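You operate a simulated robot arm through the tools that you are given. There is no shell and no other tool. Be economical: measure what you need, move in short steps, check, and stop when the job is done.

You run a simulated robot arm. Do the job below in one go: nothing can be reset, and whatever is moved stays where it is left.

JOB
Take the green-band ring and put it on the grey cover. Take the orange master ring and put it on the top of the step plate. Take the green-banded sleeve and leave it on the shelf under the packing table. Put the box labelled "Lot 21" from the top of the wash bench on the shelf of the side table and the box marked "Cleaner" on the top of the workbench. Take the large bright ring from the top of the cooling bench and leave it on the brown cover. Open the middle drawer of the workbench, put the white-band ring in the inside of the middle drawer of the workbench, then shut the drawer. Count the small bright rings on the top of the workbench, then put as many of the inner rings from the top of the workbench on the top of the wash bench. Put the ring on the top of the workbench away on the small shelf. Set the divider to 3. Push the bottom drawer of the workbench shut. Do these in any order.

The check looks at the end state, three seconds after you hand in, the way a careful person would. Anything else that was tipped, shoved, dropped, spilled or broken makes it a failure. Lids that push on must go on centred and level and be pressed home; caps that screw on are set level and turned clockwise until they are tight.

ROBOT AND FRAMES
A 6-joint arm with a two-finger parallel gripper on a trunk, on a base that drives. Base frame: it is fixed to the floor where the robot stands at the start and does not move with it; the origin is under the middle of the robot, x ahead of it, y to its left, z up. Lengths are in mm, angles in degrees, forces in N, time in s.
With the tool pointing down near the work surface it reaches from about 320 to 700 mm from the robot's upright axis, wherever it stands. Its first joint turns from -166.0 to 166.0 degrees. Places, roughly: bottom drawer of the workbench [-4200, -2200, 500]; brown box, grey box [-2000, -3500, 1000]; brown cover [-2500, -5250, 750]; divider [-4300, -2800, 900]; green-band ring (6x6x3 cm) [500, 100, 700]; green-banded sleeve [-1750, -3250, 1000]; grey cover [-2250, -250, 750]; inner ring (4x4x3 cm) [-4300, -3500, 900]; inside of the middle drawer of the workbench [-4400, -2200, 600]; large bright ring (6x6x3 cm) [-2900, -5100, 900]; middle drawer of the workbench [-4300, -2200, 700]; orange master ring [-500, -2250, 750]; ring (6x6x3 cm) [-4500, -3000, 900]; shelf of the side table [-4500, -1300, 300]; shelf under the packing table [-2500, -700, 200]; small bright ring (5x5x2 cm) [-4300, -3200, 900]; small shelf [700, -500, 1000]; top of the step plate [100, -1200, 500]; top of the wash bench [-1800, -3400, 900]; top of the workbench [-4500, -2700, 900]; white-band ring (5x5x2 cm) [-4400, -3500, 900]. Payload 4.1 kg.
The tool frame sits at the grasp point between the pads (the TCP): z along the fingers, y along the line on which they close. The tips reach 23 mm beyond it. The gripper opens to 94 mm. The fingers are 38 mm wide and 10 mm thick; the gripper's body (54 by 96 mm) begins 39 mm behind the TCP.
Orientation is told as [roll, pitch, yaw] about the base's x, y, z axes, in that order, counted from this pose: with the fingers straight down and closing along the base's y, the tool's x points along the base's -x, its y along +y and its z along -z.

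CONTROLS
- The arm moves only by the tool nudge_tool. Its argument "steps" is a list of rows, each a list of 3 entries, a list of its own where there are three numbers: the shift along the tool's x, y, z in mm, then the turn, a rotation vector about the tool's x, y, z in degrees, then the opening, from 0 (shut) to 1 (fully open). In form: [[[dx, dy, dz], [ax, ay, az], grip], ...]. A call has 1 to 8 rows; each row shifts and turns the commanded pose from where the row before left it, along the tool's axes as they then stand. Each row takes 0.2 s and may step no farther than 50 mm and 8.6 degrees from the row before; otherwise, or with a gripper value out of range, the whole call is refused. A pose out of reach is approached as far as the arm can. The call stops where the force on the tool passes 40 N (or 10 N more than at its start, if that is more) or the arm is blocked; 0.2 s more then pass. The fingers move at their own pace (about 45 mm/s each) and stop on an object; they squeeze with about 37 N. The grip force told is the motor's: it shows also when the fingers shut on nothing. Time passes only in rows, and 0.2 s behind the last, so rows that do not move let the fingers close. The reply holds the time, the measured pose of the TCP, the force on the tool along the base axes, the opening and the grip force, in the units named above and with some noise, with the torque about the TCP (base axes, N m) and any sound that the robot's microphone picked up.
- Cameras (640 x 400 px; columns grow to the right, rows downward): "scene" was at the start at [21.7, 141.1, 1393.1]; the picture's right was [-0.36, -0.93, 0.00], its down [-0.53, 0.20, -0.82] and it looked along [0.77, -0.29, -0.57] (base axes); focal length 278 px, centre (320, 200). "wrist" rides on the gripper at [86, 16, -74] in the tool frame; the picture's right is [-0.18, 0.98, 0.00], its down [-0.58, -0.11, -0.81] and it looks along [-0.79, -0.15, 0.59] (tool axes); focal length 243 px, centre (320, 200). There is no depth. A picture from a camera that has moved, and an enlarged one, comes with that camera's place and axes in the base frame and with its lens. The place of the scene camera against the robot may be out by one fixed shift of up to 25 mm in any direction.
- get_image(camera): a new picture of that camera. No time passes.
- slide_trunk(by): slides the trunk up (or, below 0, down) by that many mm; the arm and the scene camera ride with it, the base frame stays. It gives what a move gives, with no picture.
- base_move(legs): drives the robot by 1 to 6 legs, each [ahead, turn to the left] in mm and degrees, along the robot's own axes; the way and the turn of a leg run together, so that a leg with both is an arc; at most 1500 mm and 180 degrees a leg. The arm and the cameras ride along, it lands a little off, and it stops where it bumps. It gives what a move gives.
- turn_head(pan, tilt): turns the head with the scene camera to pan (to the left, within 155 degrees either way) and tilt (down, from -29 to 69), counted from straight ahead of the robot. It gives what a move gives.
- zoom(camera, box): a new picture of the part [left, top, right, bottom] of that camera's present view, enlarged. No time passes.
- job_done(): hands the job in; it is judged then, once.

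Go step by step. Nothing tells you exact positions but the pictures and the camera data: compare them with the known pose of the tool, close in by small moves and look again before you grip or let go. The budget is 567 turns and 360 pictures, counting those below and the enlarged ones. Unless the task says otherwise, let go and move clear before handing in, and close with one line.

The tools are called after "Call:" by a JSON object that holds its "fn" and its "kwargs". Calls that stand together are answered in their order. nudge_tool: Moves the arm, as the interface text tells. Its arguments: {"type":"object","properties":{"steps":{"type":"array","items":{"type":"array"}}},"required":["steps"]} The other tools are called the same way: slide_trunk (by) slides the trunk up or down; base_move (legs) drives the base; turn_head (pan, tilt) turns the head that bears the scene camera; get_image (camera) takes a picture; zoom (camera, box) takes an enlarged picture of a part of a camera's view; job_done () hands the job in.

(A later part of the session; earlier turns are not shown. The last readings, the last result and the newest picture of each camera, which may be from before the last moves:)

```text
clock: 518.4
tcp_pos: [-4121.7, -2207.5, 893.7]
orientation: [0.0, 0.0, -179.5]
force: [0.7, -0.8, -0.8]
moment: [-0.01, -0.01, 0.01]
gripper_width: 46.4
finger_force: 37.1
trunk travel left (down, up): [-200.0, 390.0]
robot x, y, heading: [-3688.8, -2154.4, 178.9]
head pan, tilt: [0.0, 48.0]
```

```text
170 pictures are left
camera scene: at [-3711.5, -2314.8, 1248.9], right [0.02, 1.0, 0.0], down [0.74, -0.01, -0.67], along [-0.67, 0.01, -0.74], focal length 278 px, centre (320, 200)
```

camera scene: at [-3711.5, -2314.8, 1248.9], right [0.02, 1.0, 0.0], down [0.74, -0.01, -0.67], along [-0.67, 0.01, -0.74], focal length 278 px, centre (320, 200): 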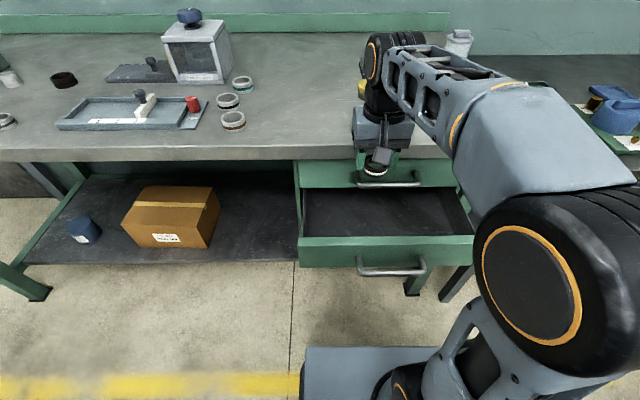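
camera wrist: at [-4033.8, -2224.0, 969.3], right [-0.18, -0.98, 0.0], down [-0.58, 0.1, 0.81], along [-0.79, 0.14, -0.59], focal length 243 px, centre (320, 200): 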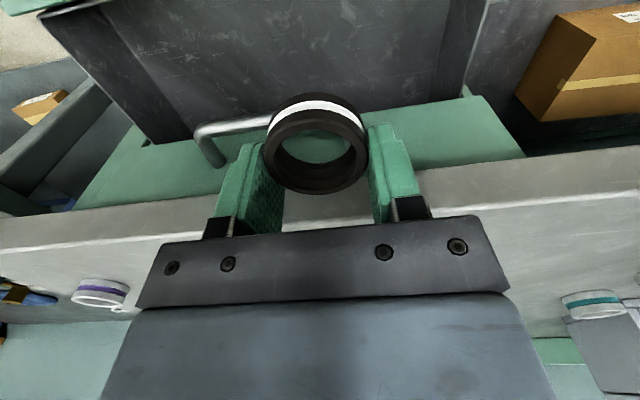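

Call:
{"fn": "nudge_tool", "kwargs": {"steps": [[[-9, 34, 0], [0, 0, 0], 0.35], [[-9, 34, 0], [0, 0, 0], 0.35], [[0, 0, 40], [0, 0, 0], 0.35], [[0, 0, 40], [0, 0, 0], 0.35], [[0, 0, 30], [0, 0, 0], 0.35], [[0, 0, 0], [0, 0, 0], 0.35]]}}

Call:
{"fn": "get_image", "kwargs": {"camera": "wrist"}}

Call:
{"fn": "zoom", "kwargs": {"camera": "scene", "box": [280, 110, 480, 270]}}

```text
clock: 519.4
tcp_pos: [-4144.0, -2278.4, 833.1]
orientation: [0.5, -1.9, -179.5]
force: [2.9, 0.5, 16.2]
moment: [0.25, 0.82, -0.08]
gripper_width: 46.2
finger_force: 36.8
trunk travel left (down, up): [-200.0, 390.0]
robot x, y, heading: [-3689.9, -2155.7, 179.1]
head pan, tilt: [0.0, 48.0]
stopped in row 5: the force on the tool passed its limit (the readings are from after the stop); the commanded pose is now the measured one
```

```text
169 pictures are left
camera wrist: at [-4052.7, -2293.2, 905.4], right [-0.18, -0.98, 0.01], down [-0.56, 0.11, 0.82], along [-0.81, 0.14, -0.57], focal length 243 px, centre (320, 200)
```

wrist: 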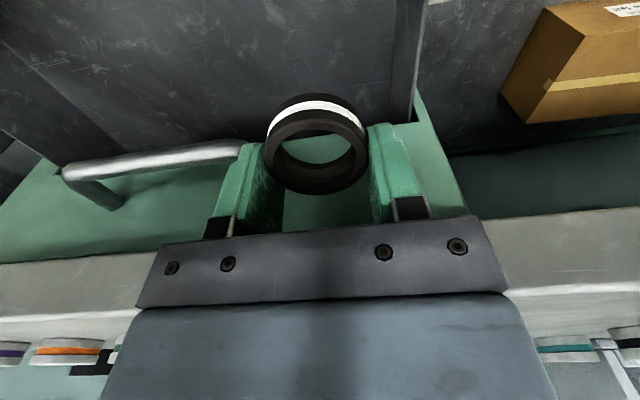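

```text
2.50 times, centred on (380, 190) of scene
camera zoom: at [-3710.0, -2314.5, 1249.2], right [0.02, 1.0, 0.0], down [0.74, -0.01, -0.67], along [-0.67, 0.01, -0.74], focal length 694 px, centre (170, 225)
```

zoom: 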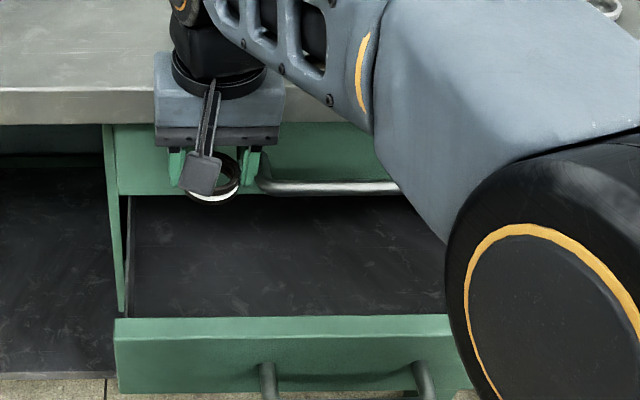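

The gripper body touched the bench's front edge. I raise, shift outward to x = -4092 and go down again.

Call:
{"fn": "nudge_tool", "kwargs": {"steps": [[[0, 0, -25], [0.5, 1.9, 0], 0.35], [[26, 0, 0], [0, 0, 0], 0.35], [[26, 0, 0], [0, 0, 0], 0.35], [[0, 0, 30], [0, 0, 0], 0.35], [[0, 0, 30], [0, 0, 0], 0.35], [[0, 0, 0], [0, 0, 0], 0.35]]}}

Call:
{"fn": "get_image", "kwargs": {"camera": "wrist"}}

Call:
{"fn": "zoom", "kwargs": {"camera": "scene", "box": [280, 110, 480, 270]}}

```text
clock: 520.8
tcp_pos: [-4090.9, -2280.7, 792.9]
orientation: [-0.1, 0.5, -179.6]
force: [-0.5, 0.1, -1.2]
moment: [0.01, -0.01, -0.01]
gripper_width: 46.2
finger_force: 37.3
trunk travel left (down, up): [-200.0, 390.0]
robot x, y, heading: [-3688.2, -2155.4, 179.2]
head pan, tilt: [0.0, 48.0]
```

```text
167 pictures are left
camera wrist: at [-4002.8, -2297.0, 869.1], right [-0.18, -0.98, 0.0], down [-0.59, 0.1, 0.8], along [-0.79, 0.14, -0.6], focal length 243 px, centre (320, 200)
```

wrist: 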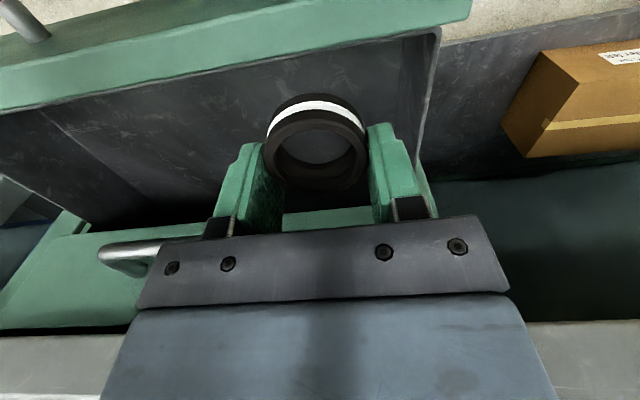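

```text
2.50 times, centred on (380, 190) of scene
camera zoom: at [-3711.6, -2314.8, 1248.9], right [0.02, 1.0, 0.0], down [0.74, -0.01, -0.67], along [-0.67, 0.01, -0.74], focal length 694 px, centre (170, 225)
```

zoom: 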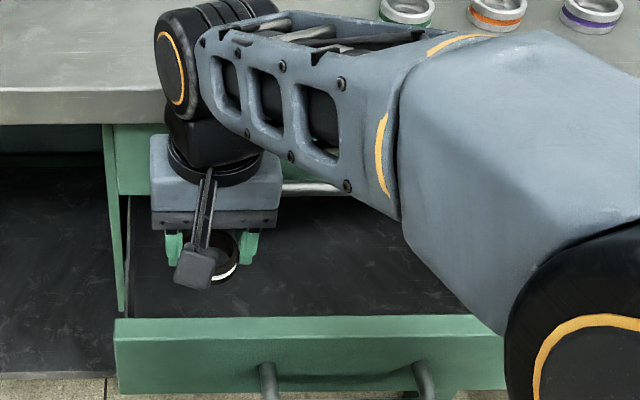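

Call:
{"fn": "nudge_tool", "kwargs": {"steps": [[[-13, 0, 0], [0, -0.5, 0], 0.35], [[0, 0, 25], [0, 0, 0], 0.35], [[0, 0, 25], [0, 0, 0], 0.35], [[0, 0, 20], [0, 0, 0], 0.35], [[0, 0, 0], [0, 0, 0], 0.35]]}}

Call:
{"fn": "get_image", "kwargs": {"camera": "wrist"}}

Call:
{"fn": "zoom", "kwargs": {"camera": "scene", "box": [280, 110, 480, 270]}}

```text
clock: 522.0
tcp_pos: [-4105.2, -2279.1, 725.2]
orientation: [-0.1, -0.1, -179.4]
force: [1.0, 0.4, -1.2]
moment: [0.0, 0.02, 0.01]
gripper_width: 46.3
finger_force: 37.5
trunk travel left (down, up): [-200.0, 390.0]
robot x, y, heading: [-3691.2, -2152.4, 179.0]
head pan, tilt: [0.0, 48.0]
```

```text
165 pictures are left
camera wrist: at [-4016.5, -2295.0, 800.2], right [-0.18, -0.98, 0.0], down [-0.58, 0.1, 0.81], along [-0.79, 0.14, -0.59], focal length 243 px, centre (320, 200)
```

wrist: 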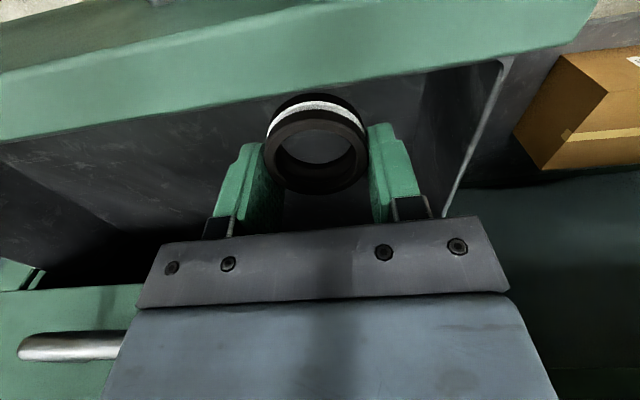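

```text
2.50 times, centred on (380, 190) of scene
camera zoom: at [-3711.6, -2314.8, 1248.9], right [0.02, 1.0, 0.0], down [0.74, -0.01, -0.67], along [-0.67, 0.01, -0.74], focal length 694 px, centre (170, 225)
```

zoom: 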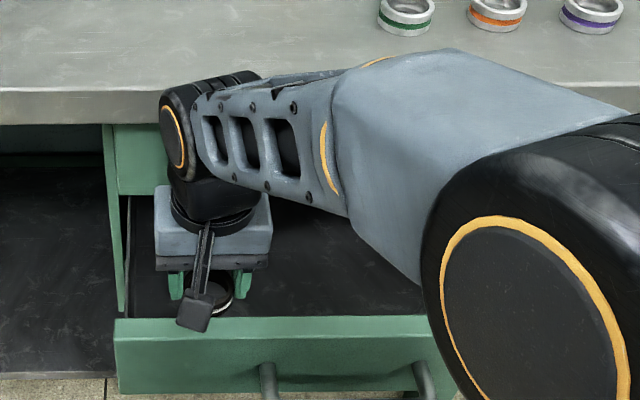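

Call:
{"fn": "nudge_tool", "kwargs": {"steps": [[[0, 0, 15], [0, 0, 0], 0.35], [[0, 0, 12], [0, 0, 0], 0.35], [[0, 0, 8], [0, 0, 0], 0.35], [[0, 0, 6], [0, 0, 0], 0.35], [[0, 0, 5], [0, 0, 0], 0.35], [[0, 0, 5], [0, 0, 0], 0.35], [[0, 0, 0], [0, 0, 0], 0.35]]}}

Call:
{"fn": "get_image", "kwargs": {"camera": "wrist"}}

Call:
{"fn": "zoom", "kwargs": {"camera": "scene", "box": [280, 110, 480, 270]}}

```text
clock: 523.6
tcp_pos: [-4103.7, -2278.4, 674.7]
orientation: [0.0, -0.2, -179.5]
force: [-0.2, -0.6, -0.7]
moment: [0.01, 0.02, -0.04]
gripper_width: 46.4
finger_force: 37.0
trunk travel left (down, up): [-200.0, 390.0]
robot x, y, heading: [-3689.3, -2159.0, 179.3]
head pan, tilt: [0.0, 48.0]
```

```text
163 pictures are left
camera wrist: at [-4016.1, -2293.6, 749.5], right [-0.18, -0.98, 0.0], down [-0.58, 0.1, 0.81], along [-0.79, 0.14, -0.59], focal length 243 px, centre (320, 200)
```

wrist: 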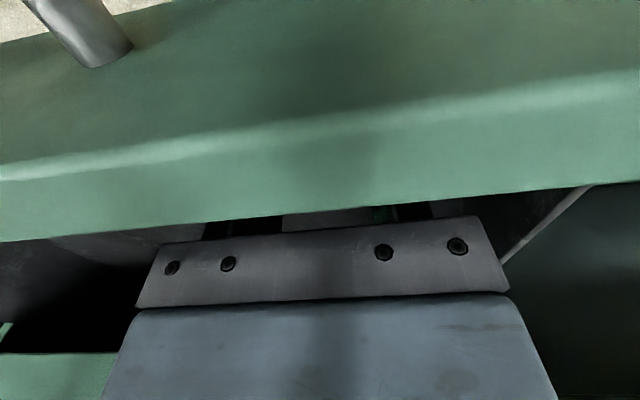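

```text
2.50 times, centred on (380, 190) of scene
camera zoom: at [-3711.5, -2314.8, 1248.9], right [0.02, 1.0, 0.0], down [0.74, -0.01, -0.67], along [-0.67, 0.01, -0.74], focal length 694 px, centre (170, 225)
```

zoom: 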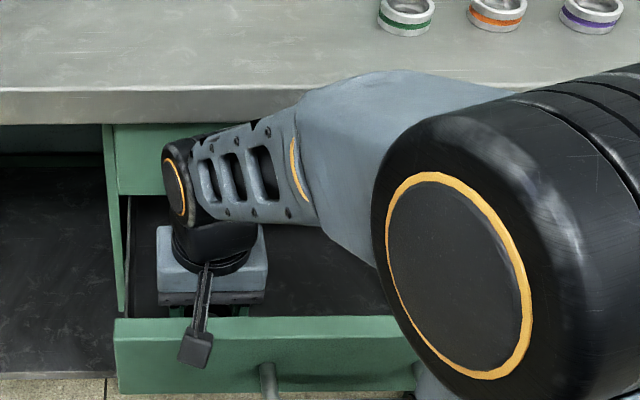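

Call:
{"fn": "nudge_tool", "kwargs": {"steps": [[[0, 0, 4], [0, 0, 0], 0.35], [[0, 0, 4], [0, 0, 0], 0.35], [[0, 0, 4], [0, 0, 0], 0.35], [[0, 0, 4], [0, 0, 0], 0.35], [[0, 0, 0], [0, 0, 0], 0.35]]}}

```text
clock: 524.8
tcp_pos: [-4103.7, -2277.5, 658.1]
orientation: [-0.1, -0.1, -179.4]
force: [-0.5, -0.1, -0.2]
moment: [-0.02, 0.0, -0.02]
gripper_width: 46.3
finger_force: 37.0
trunk travel left (down, up): [-200.0, 390.0]
robot x, y, heading: [-3690.7, -2154.2, 179.3]
head pan, tilt: [0.0, 48.0]
```

Call:
{"fn": "nudge_tool", "kwargs": {"steps": [[[0, 0, 3], [0, 0, 0], 0.35], [[0, 0, 3], [0, 0, 0], 0.35], [[0, 0, 3], [0, 0, 0], 0.35], [[0, 0, 3], [0, 0, 0], 0.35], [[0, 0, 3], [0, 0, 0], 0.35], [[0, 0, 0], [0, 0, 0], 0.35]]}}

Call:
{"fn": "get_image", "kwargs": {"camera": "wrist"}}

```text
clock: 525.9
tcp_pos: [-4107.3, -2277.6, 651.8]
orientation: [0.0, -0.8, -179.5]
force: [-1.3, 4.4, 19.8]
moment: [0.47, -0.45, 0.18]
gripper_width: 46.4
finger_force: 36.5
trunk travel left (down, up): [-200.0, 390.0]
robot x, y, heading: [-3690.6, -2154.6, 178.9]
head pan, tilt: [0.0, 48.0]
stopped in row 5: the force on the tool passed its limit (the readings are from after the stop); the commanded pose is now the measured one
```

```text
161 pictures are left
camera wrist: at [-4017.4, -2292.1, 726.3], right [-0.18, -0.98, 0.0], down [-0.57, 0.1, 0.81], along [-0.8, 0.14, -0.58], focal length 243 px, centre (320, 200)
```

wrist: 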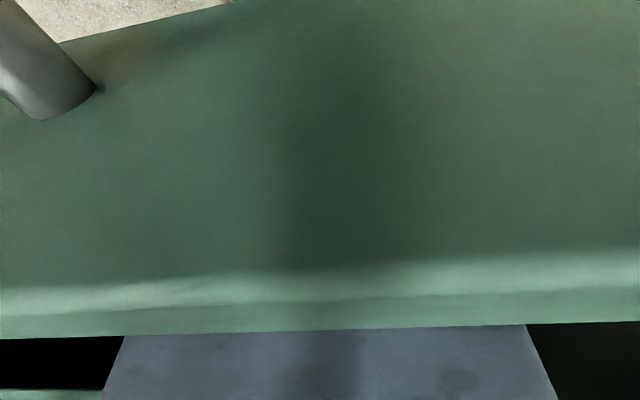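

Ring rests on the drawer floor. I release and rise straight up.

Call:
{"fn": "nudge_tool", "kwargs": {"steps": [[[0, 0, -1], [0, 0.6, 0], 0.5], [[0, 0, 0], [0, 0, 0], 0.65], [[0, 0, 0], [0, 0, 0], 0.65], [[0, 0, -25], [0, 0, 0], 0.65], [[0, 0, -40], [0, 0, 0], 0.65], [[0, 0, -45], [0, 0, 0], 0.65], [[0, 0, -45], [0, 0, 0], 0.65], [[10, 0, -45], [0, 0, 0], 0.65]]}}

Call:
{"fn": "get_image", "kwargs": {"camera": "wrist"}}

```text
clock: 527.7
tcp_pos: [-4093.9, -2279.5, 849.4]
orientation: [-0.1, 0.2, -179.4]
force: [0.4, 0.6, -0.1]
moment: [0.04, -0.01, 0.0]
gripper_width: 60.9
finger_force: 0.1
trunk travel left (down, up): [-200.0, 390.0]
robot x, y, heading: [-3689.3, -2155.6, 179.2]
head pan, tilt: [0.0, 48.0]
```

```text
160 pictures are left
camera wrist: at [-4008.2, -2294.8, 926.0], right [-0.18, -0.98, 0.0], down [-0.58, 0.1, 0.8], along [-0.79, 0.14, -0.59], focal length 243 px, centre (320, 200)
```

wrist: 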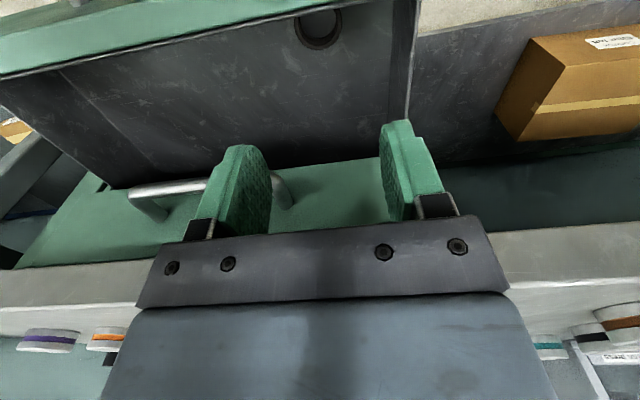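

The ring is in the drawer. To shut it I'll push the handle with closed fingertips, tool pitched 60° forward in line with the arm. I back off first.

Call:
{"fn": "base_move", "kwargs": {"legs": [[-280, 0]]}}

Call:
{"fn": "nudge_tool", "kwargs": {"steps": [[[-15, -20, -10], [0, -7.5, 0], 0], [[-15, -20, -10], [0, -7.5, 0], 0], [[-15, -20, 0], [0, -7.5, 0], 0], [[-15, -20, 0], [0, -7.5, 0], 0], [[-10, -20, 10], [0, -7.5, 0], 0], [[-10, -16, 15], [0, -7.5, 0], 0], [[-5, 0, 20], [0, -7.5, 0], 0], [[0, 0, 20], [0, -7.5, 0], 0]]}}

Call:
{"fn": "get_image", "kwargs": {"camera": "scene"}}

```text
clock: 529.6
tcp_pos: [-3821.3, -2282.7, 851.4]
orientation: [0.1, 0.2, -179.6]
force: [0.4, 0.7, 1.3]
moment: [0.0, 0.01, 0.0]
gripper_width: 60.9
finger_force: 0.1
trunk travel left (down, up): [-200.0, 390.0]
robot x, y, heading: [-3414.4, -2158.8, 178.7]
head pan, tilt: [0.0, 48.0]
```

```text
clock: 531.4
tcp_pos: [-3936.2, -2170.7, 853.0]
orientation: [1.2, -57.5, -179.6]
force: [0.1, -0.6, 0.0]
moment: [0.01, 0.0, -0.01]
gripper_width: 0.0
finger_force: 36.8
out of reach, approached as far as the arm can: row 8
trunk travel left (down, up): [-200.0, 390.0]
robot x, y, heading: [-3411.6, -2162.1, 179.0]
head pan, tilt: [0.0, 48.0]
```

```text
159 pictures are left
camera scene: at [-3436.8, -2319.5, 1248.9], right [0.02, 1.0, 0.0], down [0.74, -0.01, -0.67], along [-0.67, 0.01, -0.74], focal length 278 px, centre (320, 200)
```

scene: 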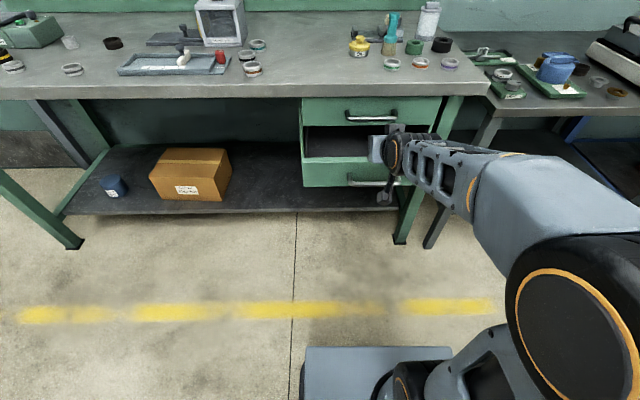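

Call:
{"fn": "nudge_tool", "kwargs": {"steps": [[[0, 0, 0], [0, 7, 0], 0], [[0, 0, 0], [0, 0, 0], 0]]}}

Call:
{"fn": "slide_trunk", "kwargs": {"by": -170}}

Call:
{"fn": "get_image", "kwargs": {"camera": "wrist"}}

Call:
{"fn": "get_image", "kwargs": {"camera": "scene"}}

```text
clock: 532.0
tcp_pos: [-3937.4, -2171.5, 852.7]
orientation: [-0.2, -52.8, -179.6]
force: [-1.0, 0.5, -0.1]
moment: [-0.01, 0.0, 0.02]
gripper_width: 0.0
finger_force: 36.8
trunk travel left (down, up): [-200.0, 390.0]
robot x, y, heading: [-3418.3, -2159.0, 178.8]
head pan, tilt: [0.0, 48.0]
```

```text
clock: 533.9
tcp_pos: [-3936.3, -2170.8, 682.6]
orientation: [-0.1, -52.9, -179.6]
force: [-0.2, -0.4, -0.2]
moment: [0.0, 0.0, 0.03]
gripper_width: 0.0
finger_force: 36.9
trunk travel left (down, up): [-30.0, 560.0]
robot x, y, heading: [-3414.4, -2159.7, 178.9]
head pan, tilt: [0.0, 48.0]
```

```text
158 pictures are left
camera wrist: at [-3823.7, -2186.3, 659.1], right [-0.11, -0.98, 0.15], down [0.29, 0.11, 0.95], along [-0.95, 0.14, 0.28], focal length 243 px, centre (320, 200)
```

wrist: 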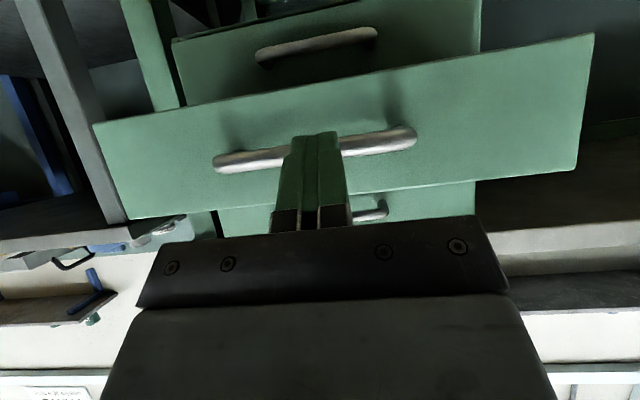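

```text
157 pictures are left
camera scene: at [-3436.9, -2319.5, 1078.9], right [0.02, 1.0, 0.0], down [0.74, -0.01, -0.67], along [-0.67, 0.01, -0.74], focal length 278 px, centre (320, 200)
```

scene: 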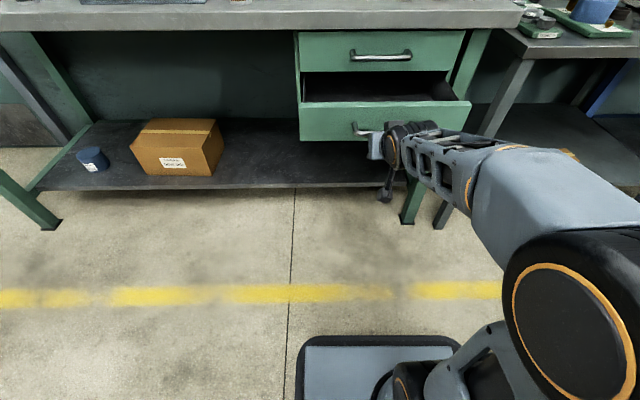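

Call:
{"fn": "nudge_tool", "kwargs": {"steps": [[[-6.4, -11, -4.8], [0, 0, 0], 0], [[0, 0, 0], [0, 0, 0], 0]]}}

Call:
{"fn": "base_move", "kwargs": {"legs": [[120, 0]]}}

Call:
{"fn": "get_image", "kwargs": {"camera": "wrist"}}

Call:
{"fn": "get_image", "kwargs": {"camera": "scene"}}

```text
clock: 534.5
tcp_pos: [-3936.2, -2159.1, 691.7]
orientation: [-0.1, -53.0, -179.7]
force: [-0.6, -0.4, 0.1]
moment: [-0.04, -0.02, -0.02]
gripper_width: 0.0
finger_force: 36.8
trunk travel left (down, up): [-30.0, 560.0]
robot x, y, heading: [-3414.0, -2164.5, 178.9]
head pan, tilt: [0.0, 48.0]
```

```text
clock: 535.7
tcp_pos: [-4053.8, -2157.9, 690.5]
orientation: [-0.1, -52.9, -179.6]
force: [0.2, 0.0, 0.9]
moment: [0.01, 0.0, 0.0]
gripper_width: 0.0
finger_force: 37.2
trunk travel left (down, up): [-30.0, 560.0]
robot x, y, heading: [-3527.7, -2158.1, 179.0]
head pan, tilt: [0.0, 48.0]
```

```text
156 pictures are left
camera wrist: at [-3939.9, -2173.3, 666.6], right [-0.11, -0.98, 0.15], down [0.29, 0.11, 0.95], along [-0.95, 0.14, 0.28], focal length 243 px, centre (320, 200)
```

wrist: 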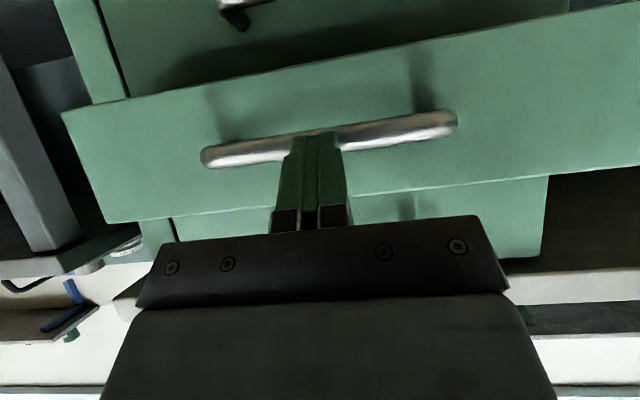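

```text
155 pictures are left
camera scene: at [-3553.6, -2317.3, 1078.9], right [0.02, 1.0, 0.0], down [0.74, -0.01, -0.67], along [-0.67, 0.01, -0.74], focal length 278 px, centre (320, 200)
```

scene: 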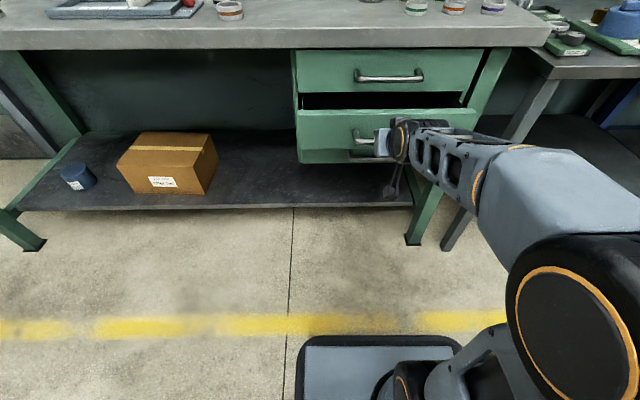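

The drawer is moving in; I finish with the arm.

Call:
{"fn": "nudge_tool", "kwargs": {"steps": [[[-9, 0, 12], [0, 0, 0], 0], [[-9, 0, 12], [0, 0, 0], 0], [[-9, 0, 12], [0, 0, 0], 0], [[-9, 0, 12], [0, 0, 0], 0], [[-6, 0, 8], [0, 0, 0], 0], [[-5, 0, 6.5], [0, 0, 0], 0], [[-5, 0, 6.5], [0, 0, 0], 0], [[-5, 0, 6.5], [0, 0, 0], 0]]}}

Call:
{"fn": "get_image", "kwargs": {"camera": "scene"}}

```text
clock: 537.3
tcp_pos: [-4131.4, -2159.7, 688.2]
orientation: [-0.1, -52.2, -179.6]
force: [23.7, 0.3, 8.5]
moment: [0.03, -0.04, -0.09]
gripper_width: 0.2
finger_force: 36.8
trunk travel left (down, up): [-30.0, 560.0]
robot x, y, heading: [-3526.7, -2155.4, 179.0]
head pan, tilt: [0.0, 48.0]
stopped in row 7: the force on the tool passed its limit (the readings are from after the stop); the commanded pose is now the measured one
```

```text
154 pictures are left
camera scene: at [-3550.8, -2317.4, 1079.1], right [0.02, 1.0, 0.0], down [0.74, -0.01, -0.67], along [-0.67, 0.01, -0.74], focal length 278 px, centre (320, 200)
```

scene: 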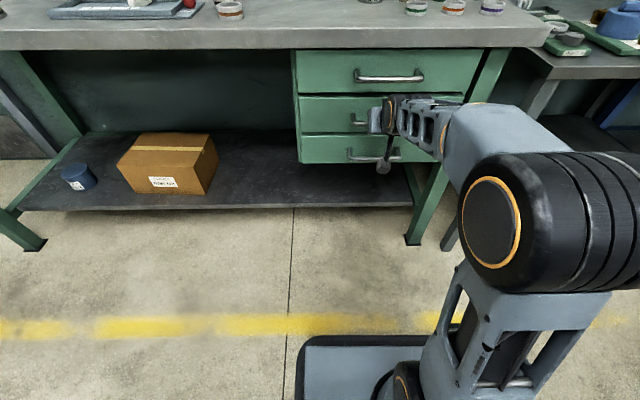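

The middle drawer is shut. I back off, raise the trunk and bring the tool upright.

Call:
{"fn": "base_move", "kwargs": {"legs": [[-330, 0]]}}

Call:
{"fn": "slide_trunk", "kwargs": {"by": 340}}

Call:
{"fn": "nudge_tool", "kwargs": {"steps": [[[5, 0, -25], [0, 7.5, 0], 0.4], [[5, 0, -25], [0, 7.5, 0], 0.4], [[5, 0, -20], [0, 7.5, 0], 0.4], [[5, 0, -20], [0, 7.5, 0], 0.4], [[5, 0, -20], [0, 7.5, 0], 0.4], [[10, 0, -10], [0, 7.5, 0], 0.5], [[10, 0, 0], [0, 7.2, 0], 0.6]]}}

Call:
{"fn": "get_image", "kwargs": {"camera": "scene"}}

```text
clock: 539.5
tcp_pos: [-3799.8, -2169.4, 686.8]
orientation: [0.0, -52.2, -179.0]
force: [-0.8, -0.8, -0.4]
moment: [0.0, -0.01, 0.0]
gripper_width: 0.0
finger_force: 36.4
trunk travel left (down, up): [-30.0, 560.0]
robot x, y, heading: [-3196.1, -2161.5, 179.7]
head pan, tilt: [0.0, 48.0]
```

```text
clock: 542.8
tcp_pos: [-3800.9, -2169.5, 1026.9]
orientation: [0.1, -52.2, -179.1]
force: [0.9, 0.5, 0.2]
moment: [0.0, -0.02, 0.01]
gripper_width: 0.4
finger_force: 37.2
trunk travel left (down, up): [-370.0, 220.0]
robot x, y, heading: [-3197.7, -2160.6, 179.7]
head pan, tilt: [0.0, 48.0]
```

```text
clock: 544.4
tcp_pos: [-3691.4, -2169.0, 1102.8]
orientation: [-0.1, 0.2, -179.1]
force: [-0.2, -0.1, 0.6]
moment: [0.02, -0.01, 0.02]
gripper_width: 56.4
finger_force: 0.0
trunk travel left (down, up): [-370.0, 220.0]
robot x, y, heading: [-3197.0, -2162.4, 179.8]
head pan, tilt: [0.0, 48.0]
```

```text
153 pictures are left
camera scene: at [-3218.5, -2322.2, 1418.9], right [0.01, 1.0, 0.0], down [0.74, -0.01, -0.67], along [-0.67, 0.01, -0.74], focal length 278 px, centre (320, 200)
```

scene: 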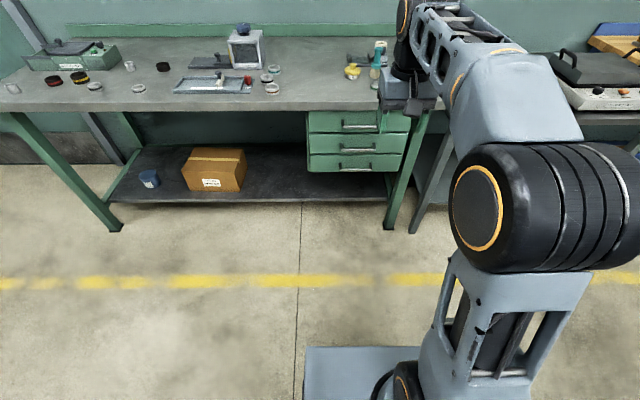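

All drawers are shut. Now inner ring A at the bench's left front; I drive there.

Call:
{"fn": "base_move", "kwargs": {"legs": [[0, 64.5], [1350, 0], [0, -64.5]]}}

Call:
{"fn": "get_image", "kwargs": {"camera": "scene"}}

Call:
{"fn": "get_image", "kwargs": {"camera": "wrist"}}

```text
clock: 556.7
tcp_pos: [-4283.8, -3370.8, 1102.3]
orientation: [-0.1, 0.2, -178.8]
force: [-0.9, 0.1, 0.2]
moment: [-0.03, -0.02, 0.0]
gripper_width: 56.3
finger_force: 0.0
trunk travel left (down, up): [-370.0, 220.0]
robot x, y, heading: [-3789.0, -3363.2, 179.8]
head pan, tilt: [0.0, 48.0]
```

```text
152 pictures are left
camera scene: at [-3809.9, -3521.9, 1418.9], right [0.0, 1.0, 0.0], down [0.74, 0.0, -0.67], along [-0.67, 0.0, -0.74], focal length 278 px, centre (320, 200)
```

scene: 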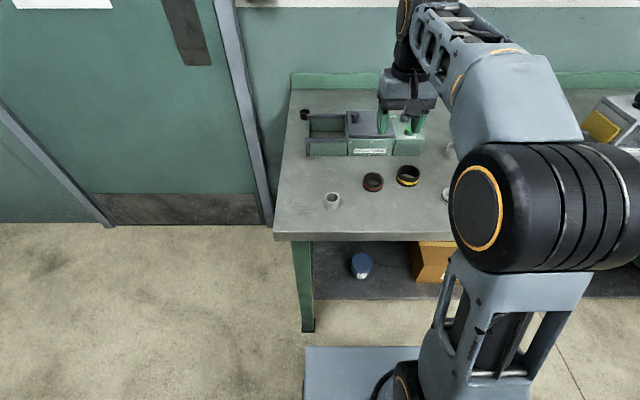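

```text
151 pictures are left
camera wrist: at [-4196.2, -3385.2, 1177.3], right [-0.16, -0.99, 0.0], down [-0.59, 0.1, 0.81], along [-0.79, 0.13, -0.59], focal length 243 px, centre (320, 200)
```

wrist: 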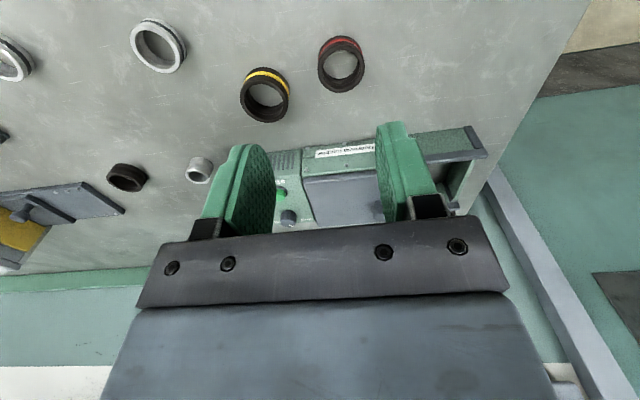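

Call:
{"fn": "nudge_tool", "kwargs": {"steps": [[[8, 38, 30], [0, 0, 0], 0.65], [[8, 38, 30], [0, 0, 0], 0.65], [[8, 38, 30], [0, 0, 0], 0.65], [[0, 0, 20], [0, 0, 0], 0.65], [[0, 0, 0], [0, 0, 0], 0.65]]}}

Call:
{"fn": "get_image", "kwargs": {"camera": "wrist"}}

Call:
{"fn": "get_image", "kwargs": {"camera": "scene"}}

```text
clock: 557.9
tcp_pos: [-4257.5, -3487.3, 990.4]
orientation: [-0.1, 0.1, -178.9]
force: [0.9, 0.2, 0.2]
moment: [0.03, 0.01, 0.0]
gripper_width: 60.8
finger_force: 0.0
trunk travel left (down, up): [-370.0, 220.0]
robot x, y, heading: [-3787.2, -3363.2, 179.8]
head pan, tilt: [0.0, 48.0]
```

```text
150 pictures are left
camera wrist: at [-4170.3, -3500.9, 1066.3], right [-0.16, -0.99, 0.0], down [-0.58, 0.1, 0.81], along [-0.79, 0.13, -0.59], focal length 243 px, centre (320, 200)
```

wrist: 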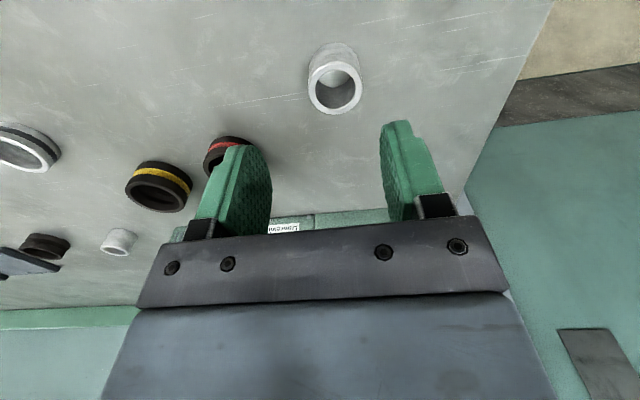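

```text
149 pictures are left
camera scene: at [-3810.0, -3521.9, 1418.9], right [0.0, 1.0, 0.0], down [0.74, 0.0, -0.67], along [-0.67, 0.0, -0.74], focal length 278 px, centre (320, 200)
```

scene: 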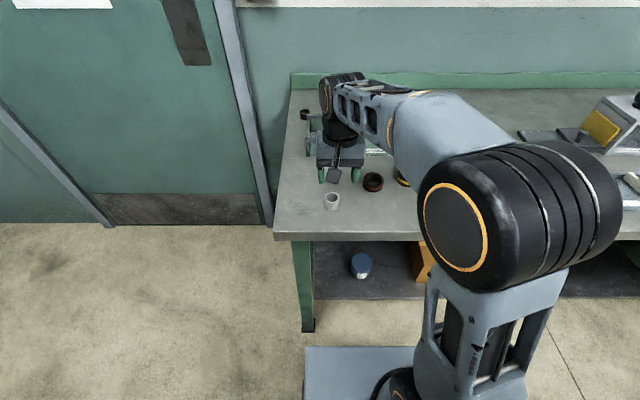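

Call:
{"fn": "nudge_tool", "kwargs": {"steps": [[[0, 10, 20], [0, 0, 0], 0.6], [[0, 0, 35], [0, 0, 0], 0.6], [[0, 0, 0], [0, 0, 0], 0.6]]}}

Call:
{"fn": "get_image", "kwargs": {"camera": "wrist"}}

```text
clock: 558.7
tcp_pos: [-4257.3, -3496.1, 935.9]
orientation: [0.0, 0.1, -178.8]
force: [-0.1, -0.4, 0.4]
moment: [-0.01, 0.01, -0.03]
gripper_width: 56.7
finger_force: 0.0
trunk travel left (down, up): [-370.0, 220.0]
robot x, y, heading: [-3789.5, -3361.0, 179.7]
head pan, tilt: [0.0, 48.0]
```

```text
148 pictures are left
camera wrist: at [-4169.3, -3510.7, 1010.8], right [-0.16, -0.99, 0.0], down [-0.59, 0.1, 0.81], along [-0.79, 0.13, -0.59], focal length 243 px, centre (320, 200)
```

wrist: 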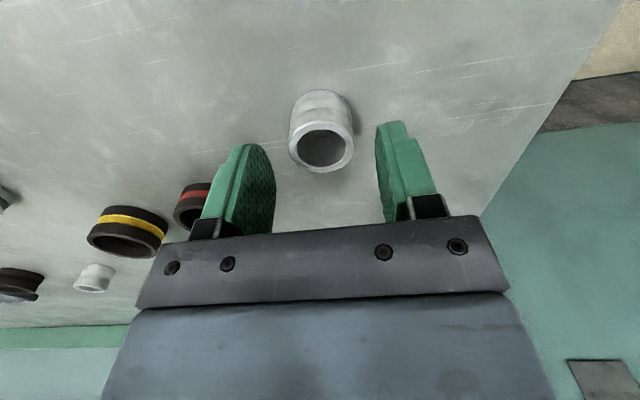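

Call:
{"fn": "nudge_tool", "kwargs": {"steps": [[[0, 1, 15], [0, 0, 0], 0.6], [[0, 0, 13], [0, 0, 0], 0.6], [[0, 0, 0], [0, 0, 0], 0.35], [[0, 0, 0], [0, 0, 0], 0.2], [[0, 0, 0], [0, 0, 0], 0.2], [[0, 0, 0], [0, 0, 0], 0.2]]}}

Call:
{"fn": "nudge_tool", "kwargs": {"steps": [[[0, 0, -30], [0, 0, 0], 0.2], [[0, 0, -45], [0, 0, 0], 0.2], [[0, 0, -45], [0, 0, 0], 0.2], [[10, -20, -30], [0, 0, 0], 0.2]]}}

Call:
{"fn": "get_image", "kwargs": {"camera": "wrist"}}

```text
clock: 560.1
tcp_pos: [-4256.8, -3495.6, 907.9]
orientation: [0.0, 0.1, -178.8]
force: [0.5, 0.0, 0.9]
moment: [-0.01, -0.02, -0.05]
gripper_width: 36.3
finger_force: 36.6
trunk travel left (down, up): [-370.0, 220.0]
robot x, y, heading: [-3787.9, -3360.7, 179.5]
head pan, tilt: [0.0, 48.0]
```

```text
clock: 561.1
tcp_pos: [-4245.7, -3475.3, 1059.8]
orientation: [0.0, 0.2, -178.8]
force: [0.0, -0.7, -1.4]
moment: [0.01, 0.01, 0.02]
gripper_width: 36.2
finger_force: 36.6
trunk travel left (down, up): [-370.0, 220.0]
robot x, y, heading: [-3791.0, -3360.0, 179.7]
head pan, tilt: [0.0, 48.0]
```

```text
147 pictures are left
camera wrist: at [-4157.9, -3490.2, 1134.4], right [-0.16, -0.99, 0.0], down [-0.59, 0.1, 0.81], along [-0.79, 0.13, -0.59], focal length 243 px, centre (320, 200)
```

wrist: 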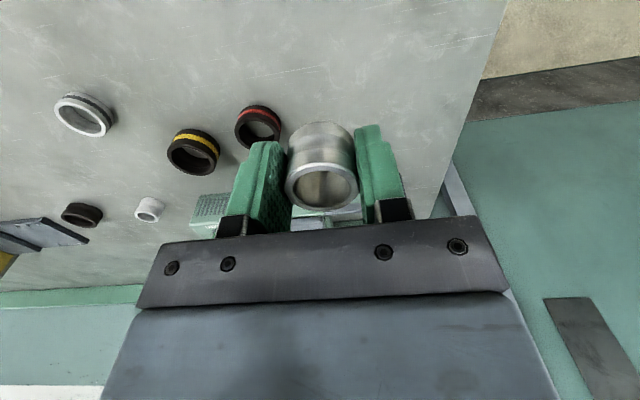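

Held. I carry it to the west side of the wash bench.

Call:
{"fn": "base_move", "kwargs": {"legs": [[-200, 0], [0, 180], [1040, 0]]}}

Call:
{"fn": "turn_head", "kwargs": {"pan": -10, "tilt": 42}}

Call:
{"fn": "get_image", "kwargs": {"camera": "scene"}}

Call:
{"fn": "get_image", "kwargs": {"camera": "wrist"}}

```text
clock: 575.0
tcp_pos: [-2058.9, -3377.6, 1058.9]
orientation: [0.0, 0.1, -3.4]
force: [-0.8, -0.4, -0.2]
moment: [0.05, -0.04, -0.03]
gripper_width: 36.2
finger_force: 36.1
trunk travel left (down, up): [-370.0, 220.0]
robot x, y, heading: [-2521.9, -3454.0, -4.7]
head pan, tilt: [0.0, 48.0]
```

```text
clock: 575.7
tcp_pos: [-2058.8, -3377.4, 1059.4]
orientation: [0.1, 0.1, -3.4]
force: [-0.6, -0.1, 0.0]
moment: [0.0, 0.02, 0.02]
gripper_width: 36.4
finger_force: 37.0
trunk travel left (down, up): [-370.0, 220.0]
robot x, y, heading: [-2522.3, -3453.7, -5.0]
head pan, tilt: [-10.0, 42.0]
```

```text
146 pictures are left
camera scene: at [-2488.3, -3300.1, 1427.4], right [-0.25, -0.97, 0.0], down [-0.65, 0.17, -0.74], along [0.72, -0.19, -0.67], focal length 278 px, centre (320, 200)
```

scene: 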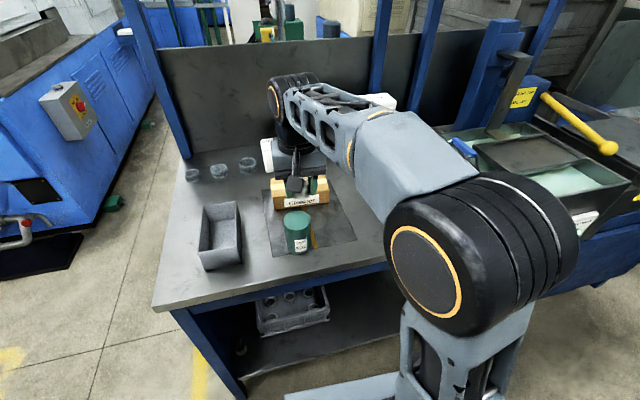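

```text
145 pictures are left
camera wrist: at [-2143.0, -3356.4, 1134.0], right [0.24, 0.97, 0.0], down [0.58, -0.14, 0.81], along [0.78, -0.2, -0.59], focal length 243 px, centre (320, 200)
```

wrist: 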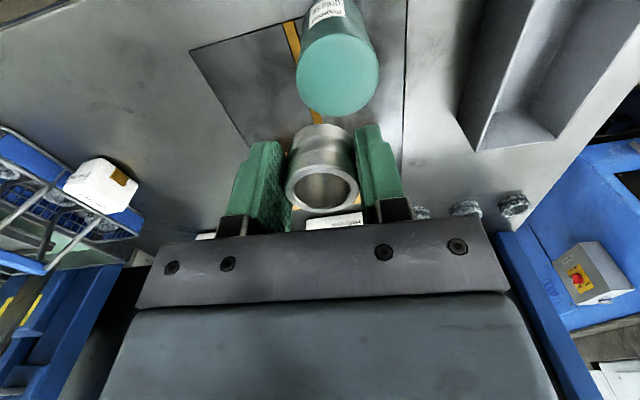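

Call:
{"fn": "nudge_tool", "kwargs": {"steps": [[[-7.5, -45, 0], [0, 0, 0], 0.2], [[-7.5, -45, 0], [0, 0, 0], 0.2], [[-7.5, -45, 0], [0, 0, 0], 0.2], [[-7.5, -45, 0], [0, 0, 0], 0.2], [[0, 0, 40], [0, 0, 0], 0.2], [[0, 0, 40], [0, 0, 0], 0.2], [[0, 0, 25], [0, 0, 0], 0.2], [[0, 0, 0], [0, 0, 0], 0.2]]}}

Call:
{"fn": "get_image", "kwargs": {"camera": "wrist"}}

```text
clock: 577.5
tcp_pos: [-2037.2, -3560.6, 953.4]
orientation: [-0.1, 0.0, -3.4]
force: [0.0, -0.1, -0.7]
moment: [-0.03, -0.01, -0.01]
gripper_width: 36.4
finger_force: 36.8
trunk travel left (down, up): [-370.0, 220.0]
robot x, y, heading: [-2522.8, -3454.5, -4.8]
head pan, tilt: [-10.0, 42.0]
```

```text
144 pictures are left
camera wrist: at [-2122.0, -3538.5, 1029.1], right [0.24, 0.97, 0.0], down [0.58, -0.14, 0.81], along [0.78, -0.19, -0.59], focal length 243 px, centre (320, 200)
```

wrist: 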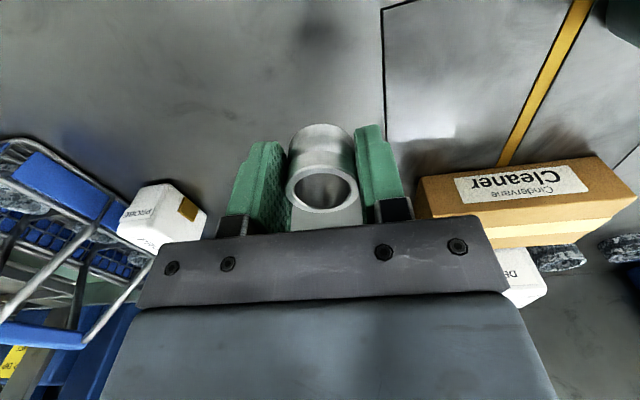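

Clear spot. I lower to contact and release.

Call:
{"fn": "nudge_tool", "kwargs": {"steps": [[[0, 0, 25], [0, 0, 0], 0.2], [[0, 0, 12], [0, 0, 0], 0.2], [[0, 0, 6], [0, 0, 0], 0.2], [[0, 0, 5], [0, 0, 0], 0.2], [[0, 0, 5], [0, 0, 0], 0.2], [[0, 0, 5], [0, 0, 0], 0.2], [[0, 0, 5], [0, 0, 0], 0.2], [[0, 0, 5], [0, 0, 0], 0.2]]}}

```text
clock: 579.3
tcp_pos: [-2040.0, -3559.5, 887.3]
orientation: [-0.1, -0.3, -3.6]
force: [-0.5, -1.8, 17.6]
moment: [0.0, 0.16, 0.01]
gripper_width: 36.6
finger_force: 36.9
trunk travel left (down, up): [-370.0, 220.0]
robot x, y, heading: [-2524.8, -3450.9, -4.9]
head pan, tilt: [-10.0, 42.0]
```

Call:
{"fn": "nudge_tool", "kwargs": {"steps": [[[0, 0, -1], [0, 0.3, 0], 0.4], [[0, 0, 0], [0, 0, 0], 0.5], [[0, 0, -30], [0, 0, 0], 0.5], [[0, 0, -45], [0, 0, 0], 0.6], [[0, 0, -45], [0, 0, 0], 0.8], [[10, 0, -45], [0, 0, 0], 1]]}}

Call:
{"fn": "get_image", "kwargs": {"camera": "wrist"}}

Call:
{"fn": "get_image", "kwargs": {"camera": "scene"}}

```text
clock: 580.7
tcp_pos: [-2045.7, -3558.1, 1053.0]
orientation: [0.0, 0.4, -3.5]
force: [-0.5, 0.5, -0.1]
moment: [0.01, 0.0, 0.0]
gripper_width: 94.0
finger_force: 0.1
trunk travel left (down, up): [-370.0, 220.0]
robot x, y, heading: [-2522.1, -3454.6, -4.9]
head pan, tilt: [-10.0, 42.0]
```

```text
143 pictures are left
camera wrist: at [-2129.4, -3537.0, 1128.3], right [0.24, 0.97, 0.0], down [0.58, -0.14, 0.8], along [0.78, -0.19, -0.6], focal length 243 px, centre (320, 200)
```

wrist: 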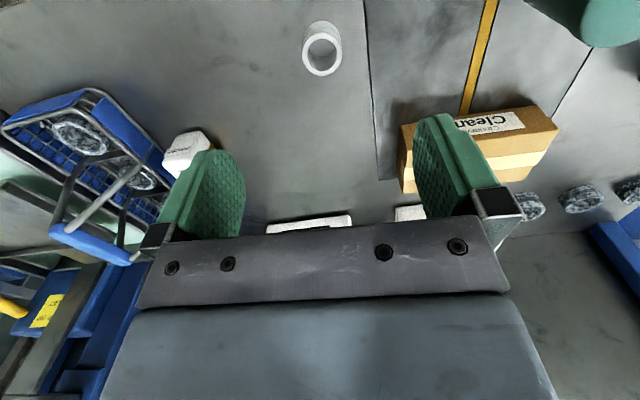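

```text
142 pictures are left
camera scene: at [-2488.2, -3300.2, 1427.3], right [-0.26, -0.97, 0.0], down [-0.65, 0.17, -0.74], along [0.72, -0.19, -0.67], focal length 278 px, centre (320, 200)
```

scene: 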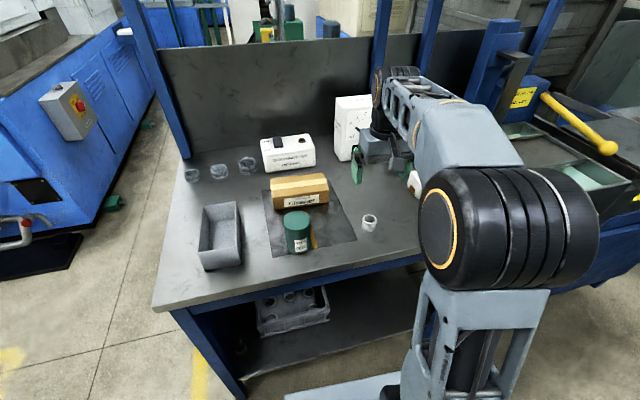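

Call:
{"fn": "zoom", "kwargs": {"camera": "wrist", "box": [380, 80, 580, 205]}}

Call:
{"fn": "zoom", "kwargs": {"camera": "scene", "box": [240, 150, 400, 260]}}

```text
3.20 times, centred on (480, 142) of wrist
camera zoom: at [-2129.4, -3537.0, 1128.3], right [0.24, 0.97, 0.0], down [0.58, -0.14, 0.8], along [0.78, -0.19, -0.6], focal length 776 px, centre (-192, 384)
```

zoom: 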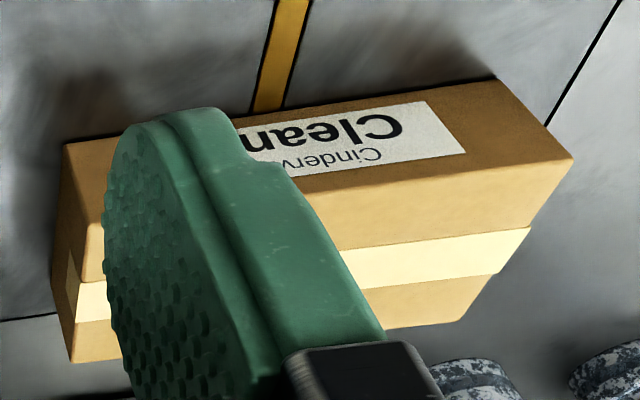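

```text
3.64 times, centred on (320, 205) of scene
camera zoom: at [-2488.2, -3300.2, 1427.3], right [-0.26, -0.97, 0.0], down [-0.65, 0.17, -0.74], along [0.72, -0.19, -0.67], focal length 1010 px, centre (320, 182)
```

zoom: 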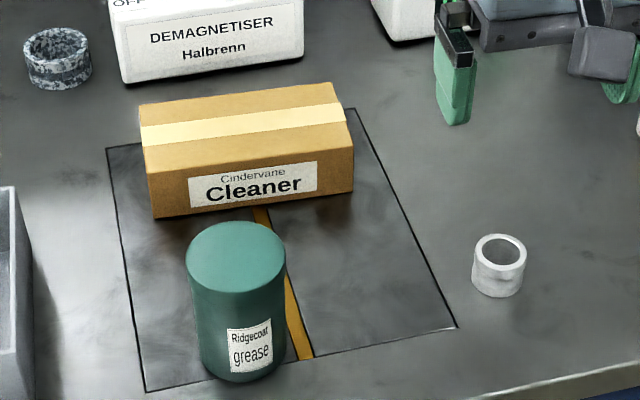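

The "Cleaner" box is centred at about [-1869, -3405], 80 mm wide, yaw about -3.6°. I edge forward and turn the gripper across it.

Call:
{"fn": "base_move", "kwargs": {"legs": [[45, 0]]}}

Call:
{"fn": "nudge_tool", "kwargs": {"steps": [[[20, 0, -10], [0, 0, -8.5], 1], [[20, 0, 0], [0, 0, -8.5], 1], [[0, 0, 0], [0, 0, -8.5], 1], [[0, 0, 0], [0, 0, -8.5], 1], [[0, 0, 0], [0, 0, -8.5], 1], [[0, 0, 0], [0, 0, -8.5], 1], [[0, 0, 0], [0, 0, -8.5], 1], [[0, 0, 0], [0, 0, -8.5], 1]]}}

Call:
{"fn": "nudge_tool", "kwargs": {"steps": [[[0, 0, 0], [0, 0, -8.5], 1], [[0, 0, 0], [0, 0, -8.5], 1], [[0, 0, 0], [0, 0, -4.8], 1], [[-40, -20, 0], [0, 0, 0], 1], [[-40, -20, 0], [0, 0, 0], 1], [[-40, -20, 0], [0, 0, 0], 1], [[0, 0, 0], [0, 0, 0], 1]]}}

Call:
{"fn": "get_image", "kwargs": {"camera": "wrist"}}

```text
clock: 581.6
tcp_pos: [-2001.6, -3561.8, 1051.8]
orientation: [0.0, 0.4, -3.3]
force: [0.3, 0.0, -0.1]
moment: [0.0, 0.03, 0.03]
gripper_width: 94.0
finger_force: 0.0
trunk travel left (down, up): [-370.0, 220.0]
robot x, y, heading: [-2484.0, -3458.8, -4.7]
head pan, tilt: [-10.0, 42.0]
```

```text
clock: 583.4
tcp_pos: [-2041.5, -3561.7, 1060.7]
orientation: [0.3, 0.2, 64.8]
force: [-0.6, -0.4, 0.1]
moment: [0.03, 0.01, 0.0]
gripper_width: 94.0
finger_force: 0.0
trunk travel left (down, up): [-370.0, 220.0]
robot x, y, heading: [-2478.5, -3461.8, -4.7]
head pan, tilt: [-10.0, 42.0]
```

```text
clock: 585.0
tcp_pos: [-1977.9, -3444.9, 1063.7]
orientation: [0.6, 0.0, 86.5]
force: [-0.3, 0.7, -0.6]
moment: [0.01, 0.04, -0.02]
gripper_width: 94.1
finger_force: 0.0
trunk travel left (down, up): [-370.0, 220.0]
robot x, y, heading: [-2479.6, -3460.8, -4.4]
head pan, tilt: [-10.0, 42.0]
```

```text
139 pictures are left
camera wrist: at [-1996.3, -3530.6, 1139.0], right [-0.97, 0.24, 0.01], down [0.15, 0.57, 0.81], along [0.19, 0.78, -0.59], focal length 243 px, centre (320, 200)
```

wrist: 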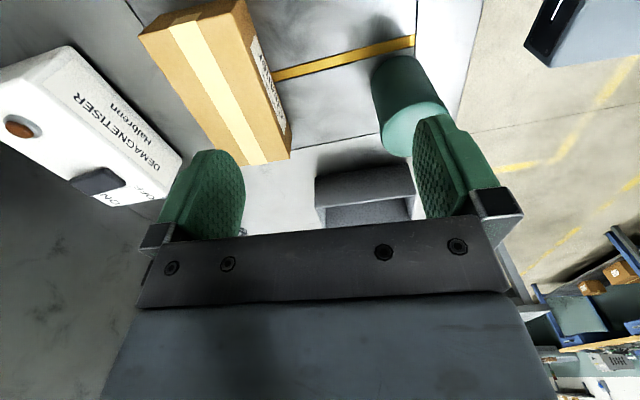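

Call:
{"fn": "zoom", "kwargs": {"camera": "wrist", "box": [120, 0, 320, 180]}}

```text
2.22 times, centred on (220, 90) of wrist
camera zoom: at [-1996.3, -3530.6, 1139.0], right [-0.97, 0.24, 0.01], down [0.15, 0.57, 0.81], along [0.19, 0.78, -0.59], focal length 539 px, centre (542, 444)
```

zoom: 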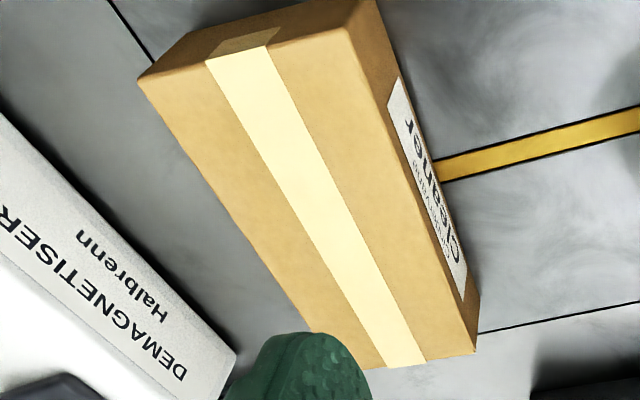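

Call:
{"fn": "nudge_tool", "kwargs": {"steps": [[[-15, -35.3, 30], [0, 0, 0], 1], [[-15, -35.3, 30], [0, 0, 0], 1], [[-14.5, -35.3, 30], [0, 0, 0], 1], [[0, 0, 0], [-0.6, 0, 0.1], 1], [[0, 0, 18], [0, 0, 0], 1], [[0, 0, 0], [0, 0, 0], 1]]}}

Call:
{"fn": "zoom", "kwargs": {"camera": "wrist", "box": [120, 0, 520, 250]}}

```text
clock: 586.4
tcp_pos: [-1868.8, -3408.2, 952.2]
orientation: [0.9, 0.1, 86.4]
force: [0.2, -0.7, -0.6]
moment: [-0.01, 0.02, 0.0]
gripper_width: 93.9
finger_force: 0.0
trunk travel left (down, up): [-370.0, 220.0]
robot x, y, heading: [-2480.5, -3458.1, -4.8]
head pan, tilt: [-10.0, 42.0]
```

```text
1.60 times, centred on (320, 125) of wrist
camera zoom: at [-1887.9, -3493.1, 1028.1], right [-0.97, 0.25, 0.02], down [0.16, 0.57, 0.8], along [0.19, 0.78, -0.59], focal length 388 px, centre (320, 320)
```

zoom: 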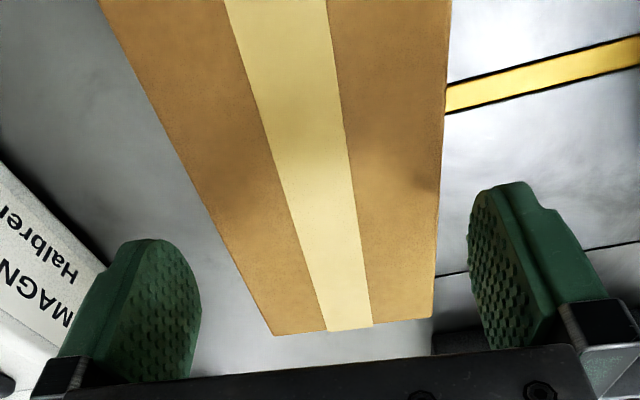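

Call:
{"fn": "nudge_tool", "kwargs": {"steps": [[[0, 0, 20], [0.9, 0, 0], 1], [[0, 0, 15], [0, 0, 0], 1], [[0, 0, 0], [0, 0, 0], 1]]}}

Call:
{"fn": "zoom", "kwargs": {"camera": "wrist", "box": [120, 0, 520, 250]}}

```text
clock: 587.2
tcp_pos: [-1869.4, -3409.7, 918.5]
orientation: [0.2, 0.0, 86.3]
force: [0.4, 0.6, 0.4]
moment: [-0.04, 0.01, 0.01]
gripper_width: 94.4
finger_force: 0.1
trunk travel left (down, up): [-370.0, 220.0]
robot x, y, heading: [-2479.6, -3458.1, -4.7]
head pan, tilt: [-10.0, 42.0]
```

```text
1.60 times, centred on (320, 125) of wrist
camera zoom: at [-1888.8, -3493.8, 994.0], right [-0.97, 0.25, 0.0], down [0.15, 0.57, 0.81], along [0.2, 0.78, -0.59], focal length 388 px, centre (320, 320)
```

zoom: 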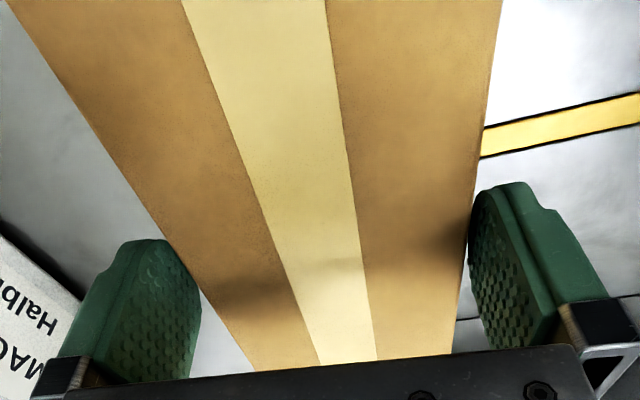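

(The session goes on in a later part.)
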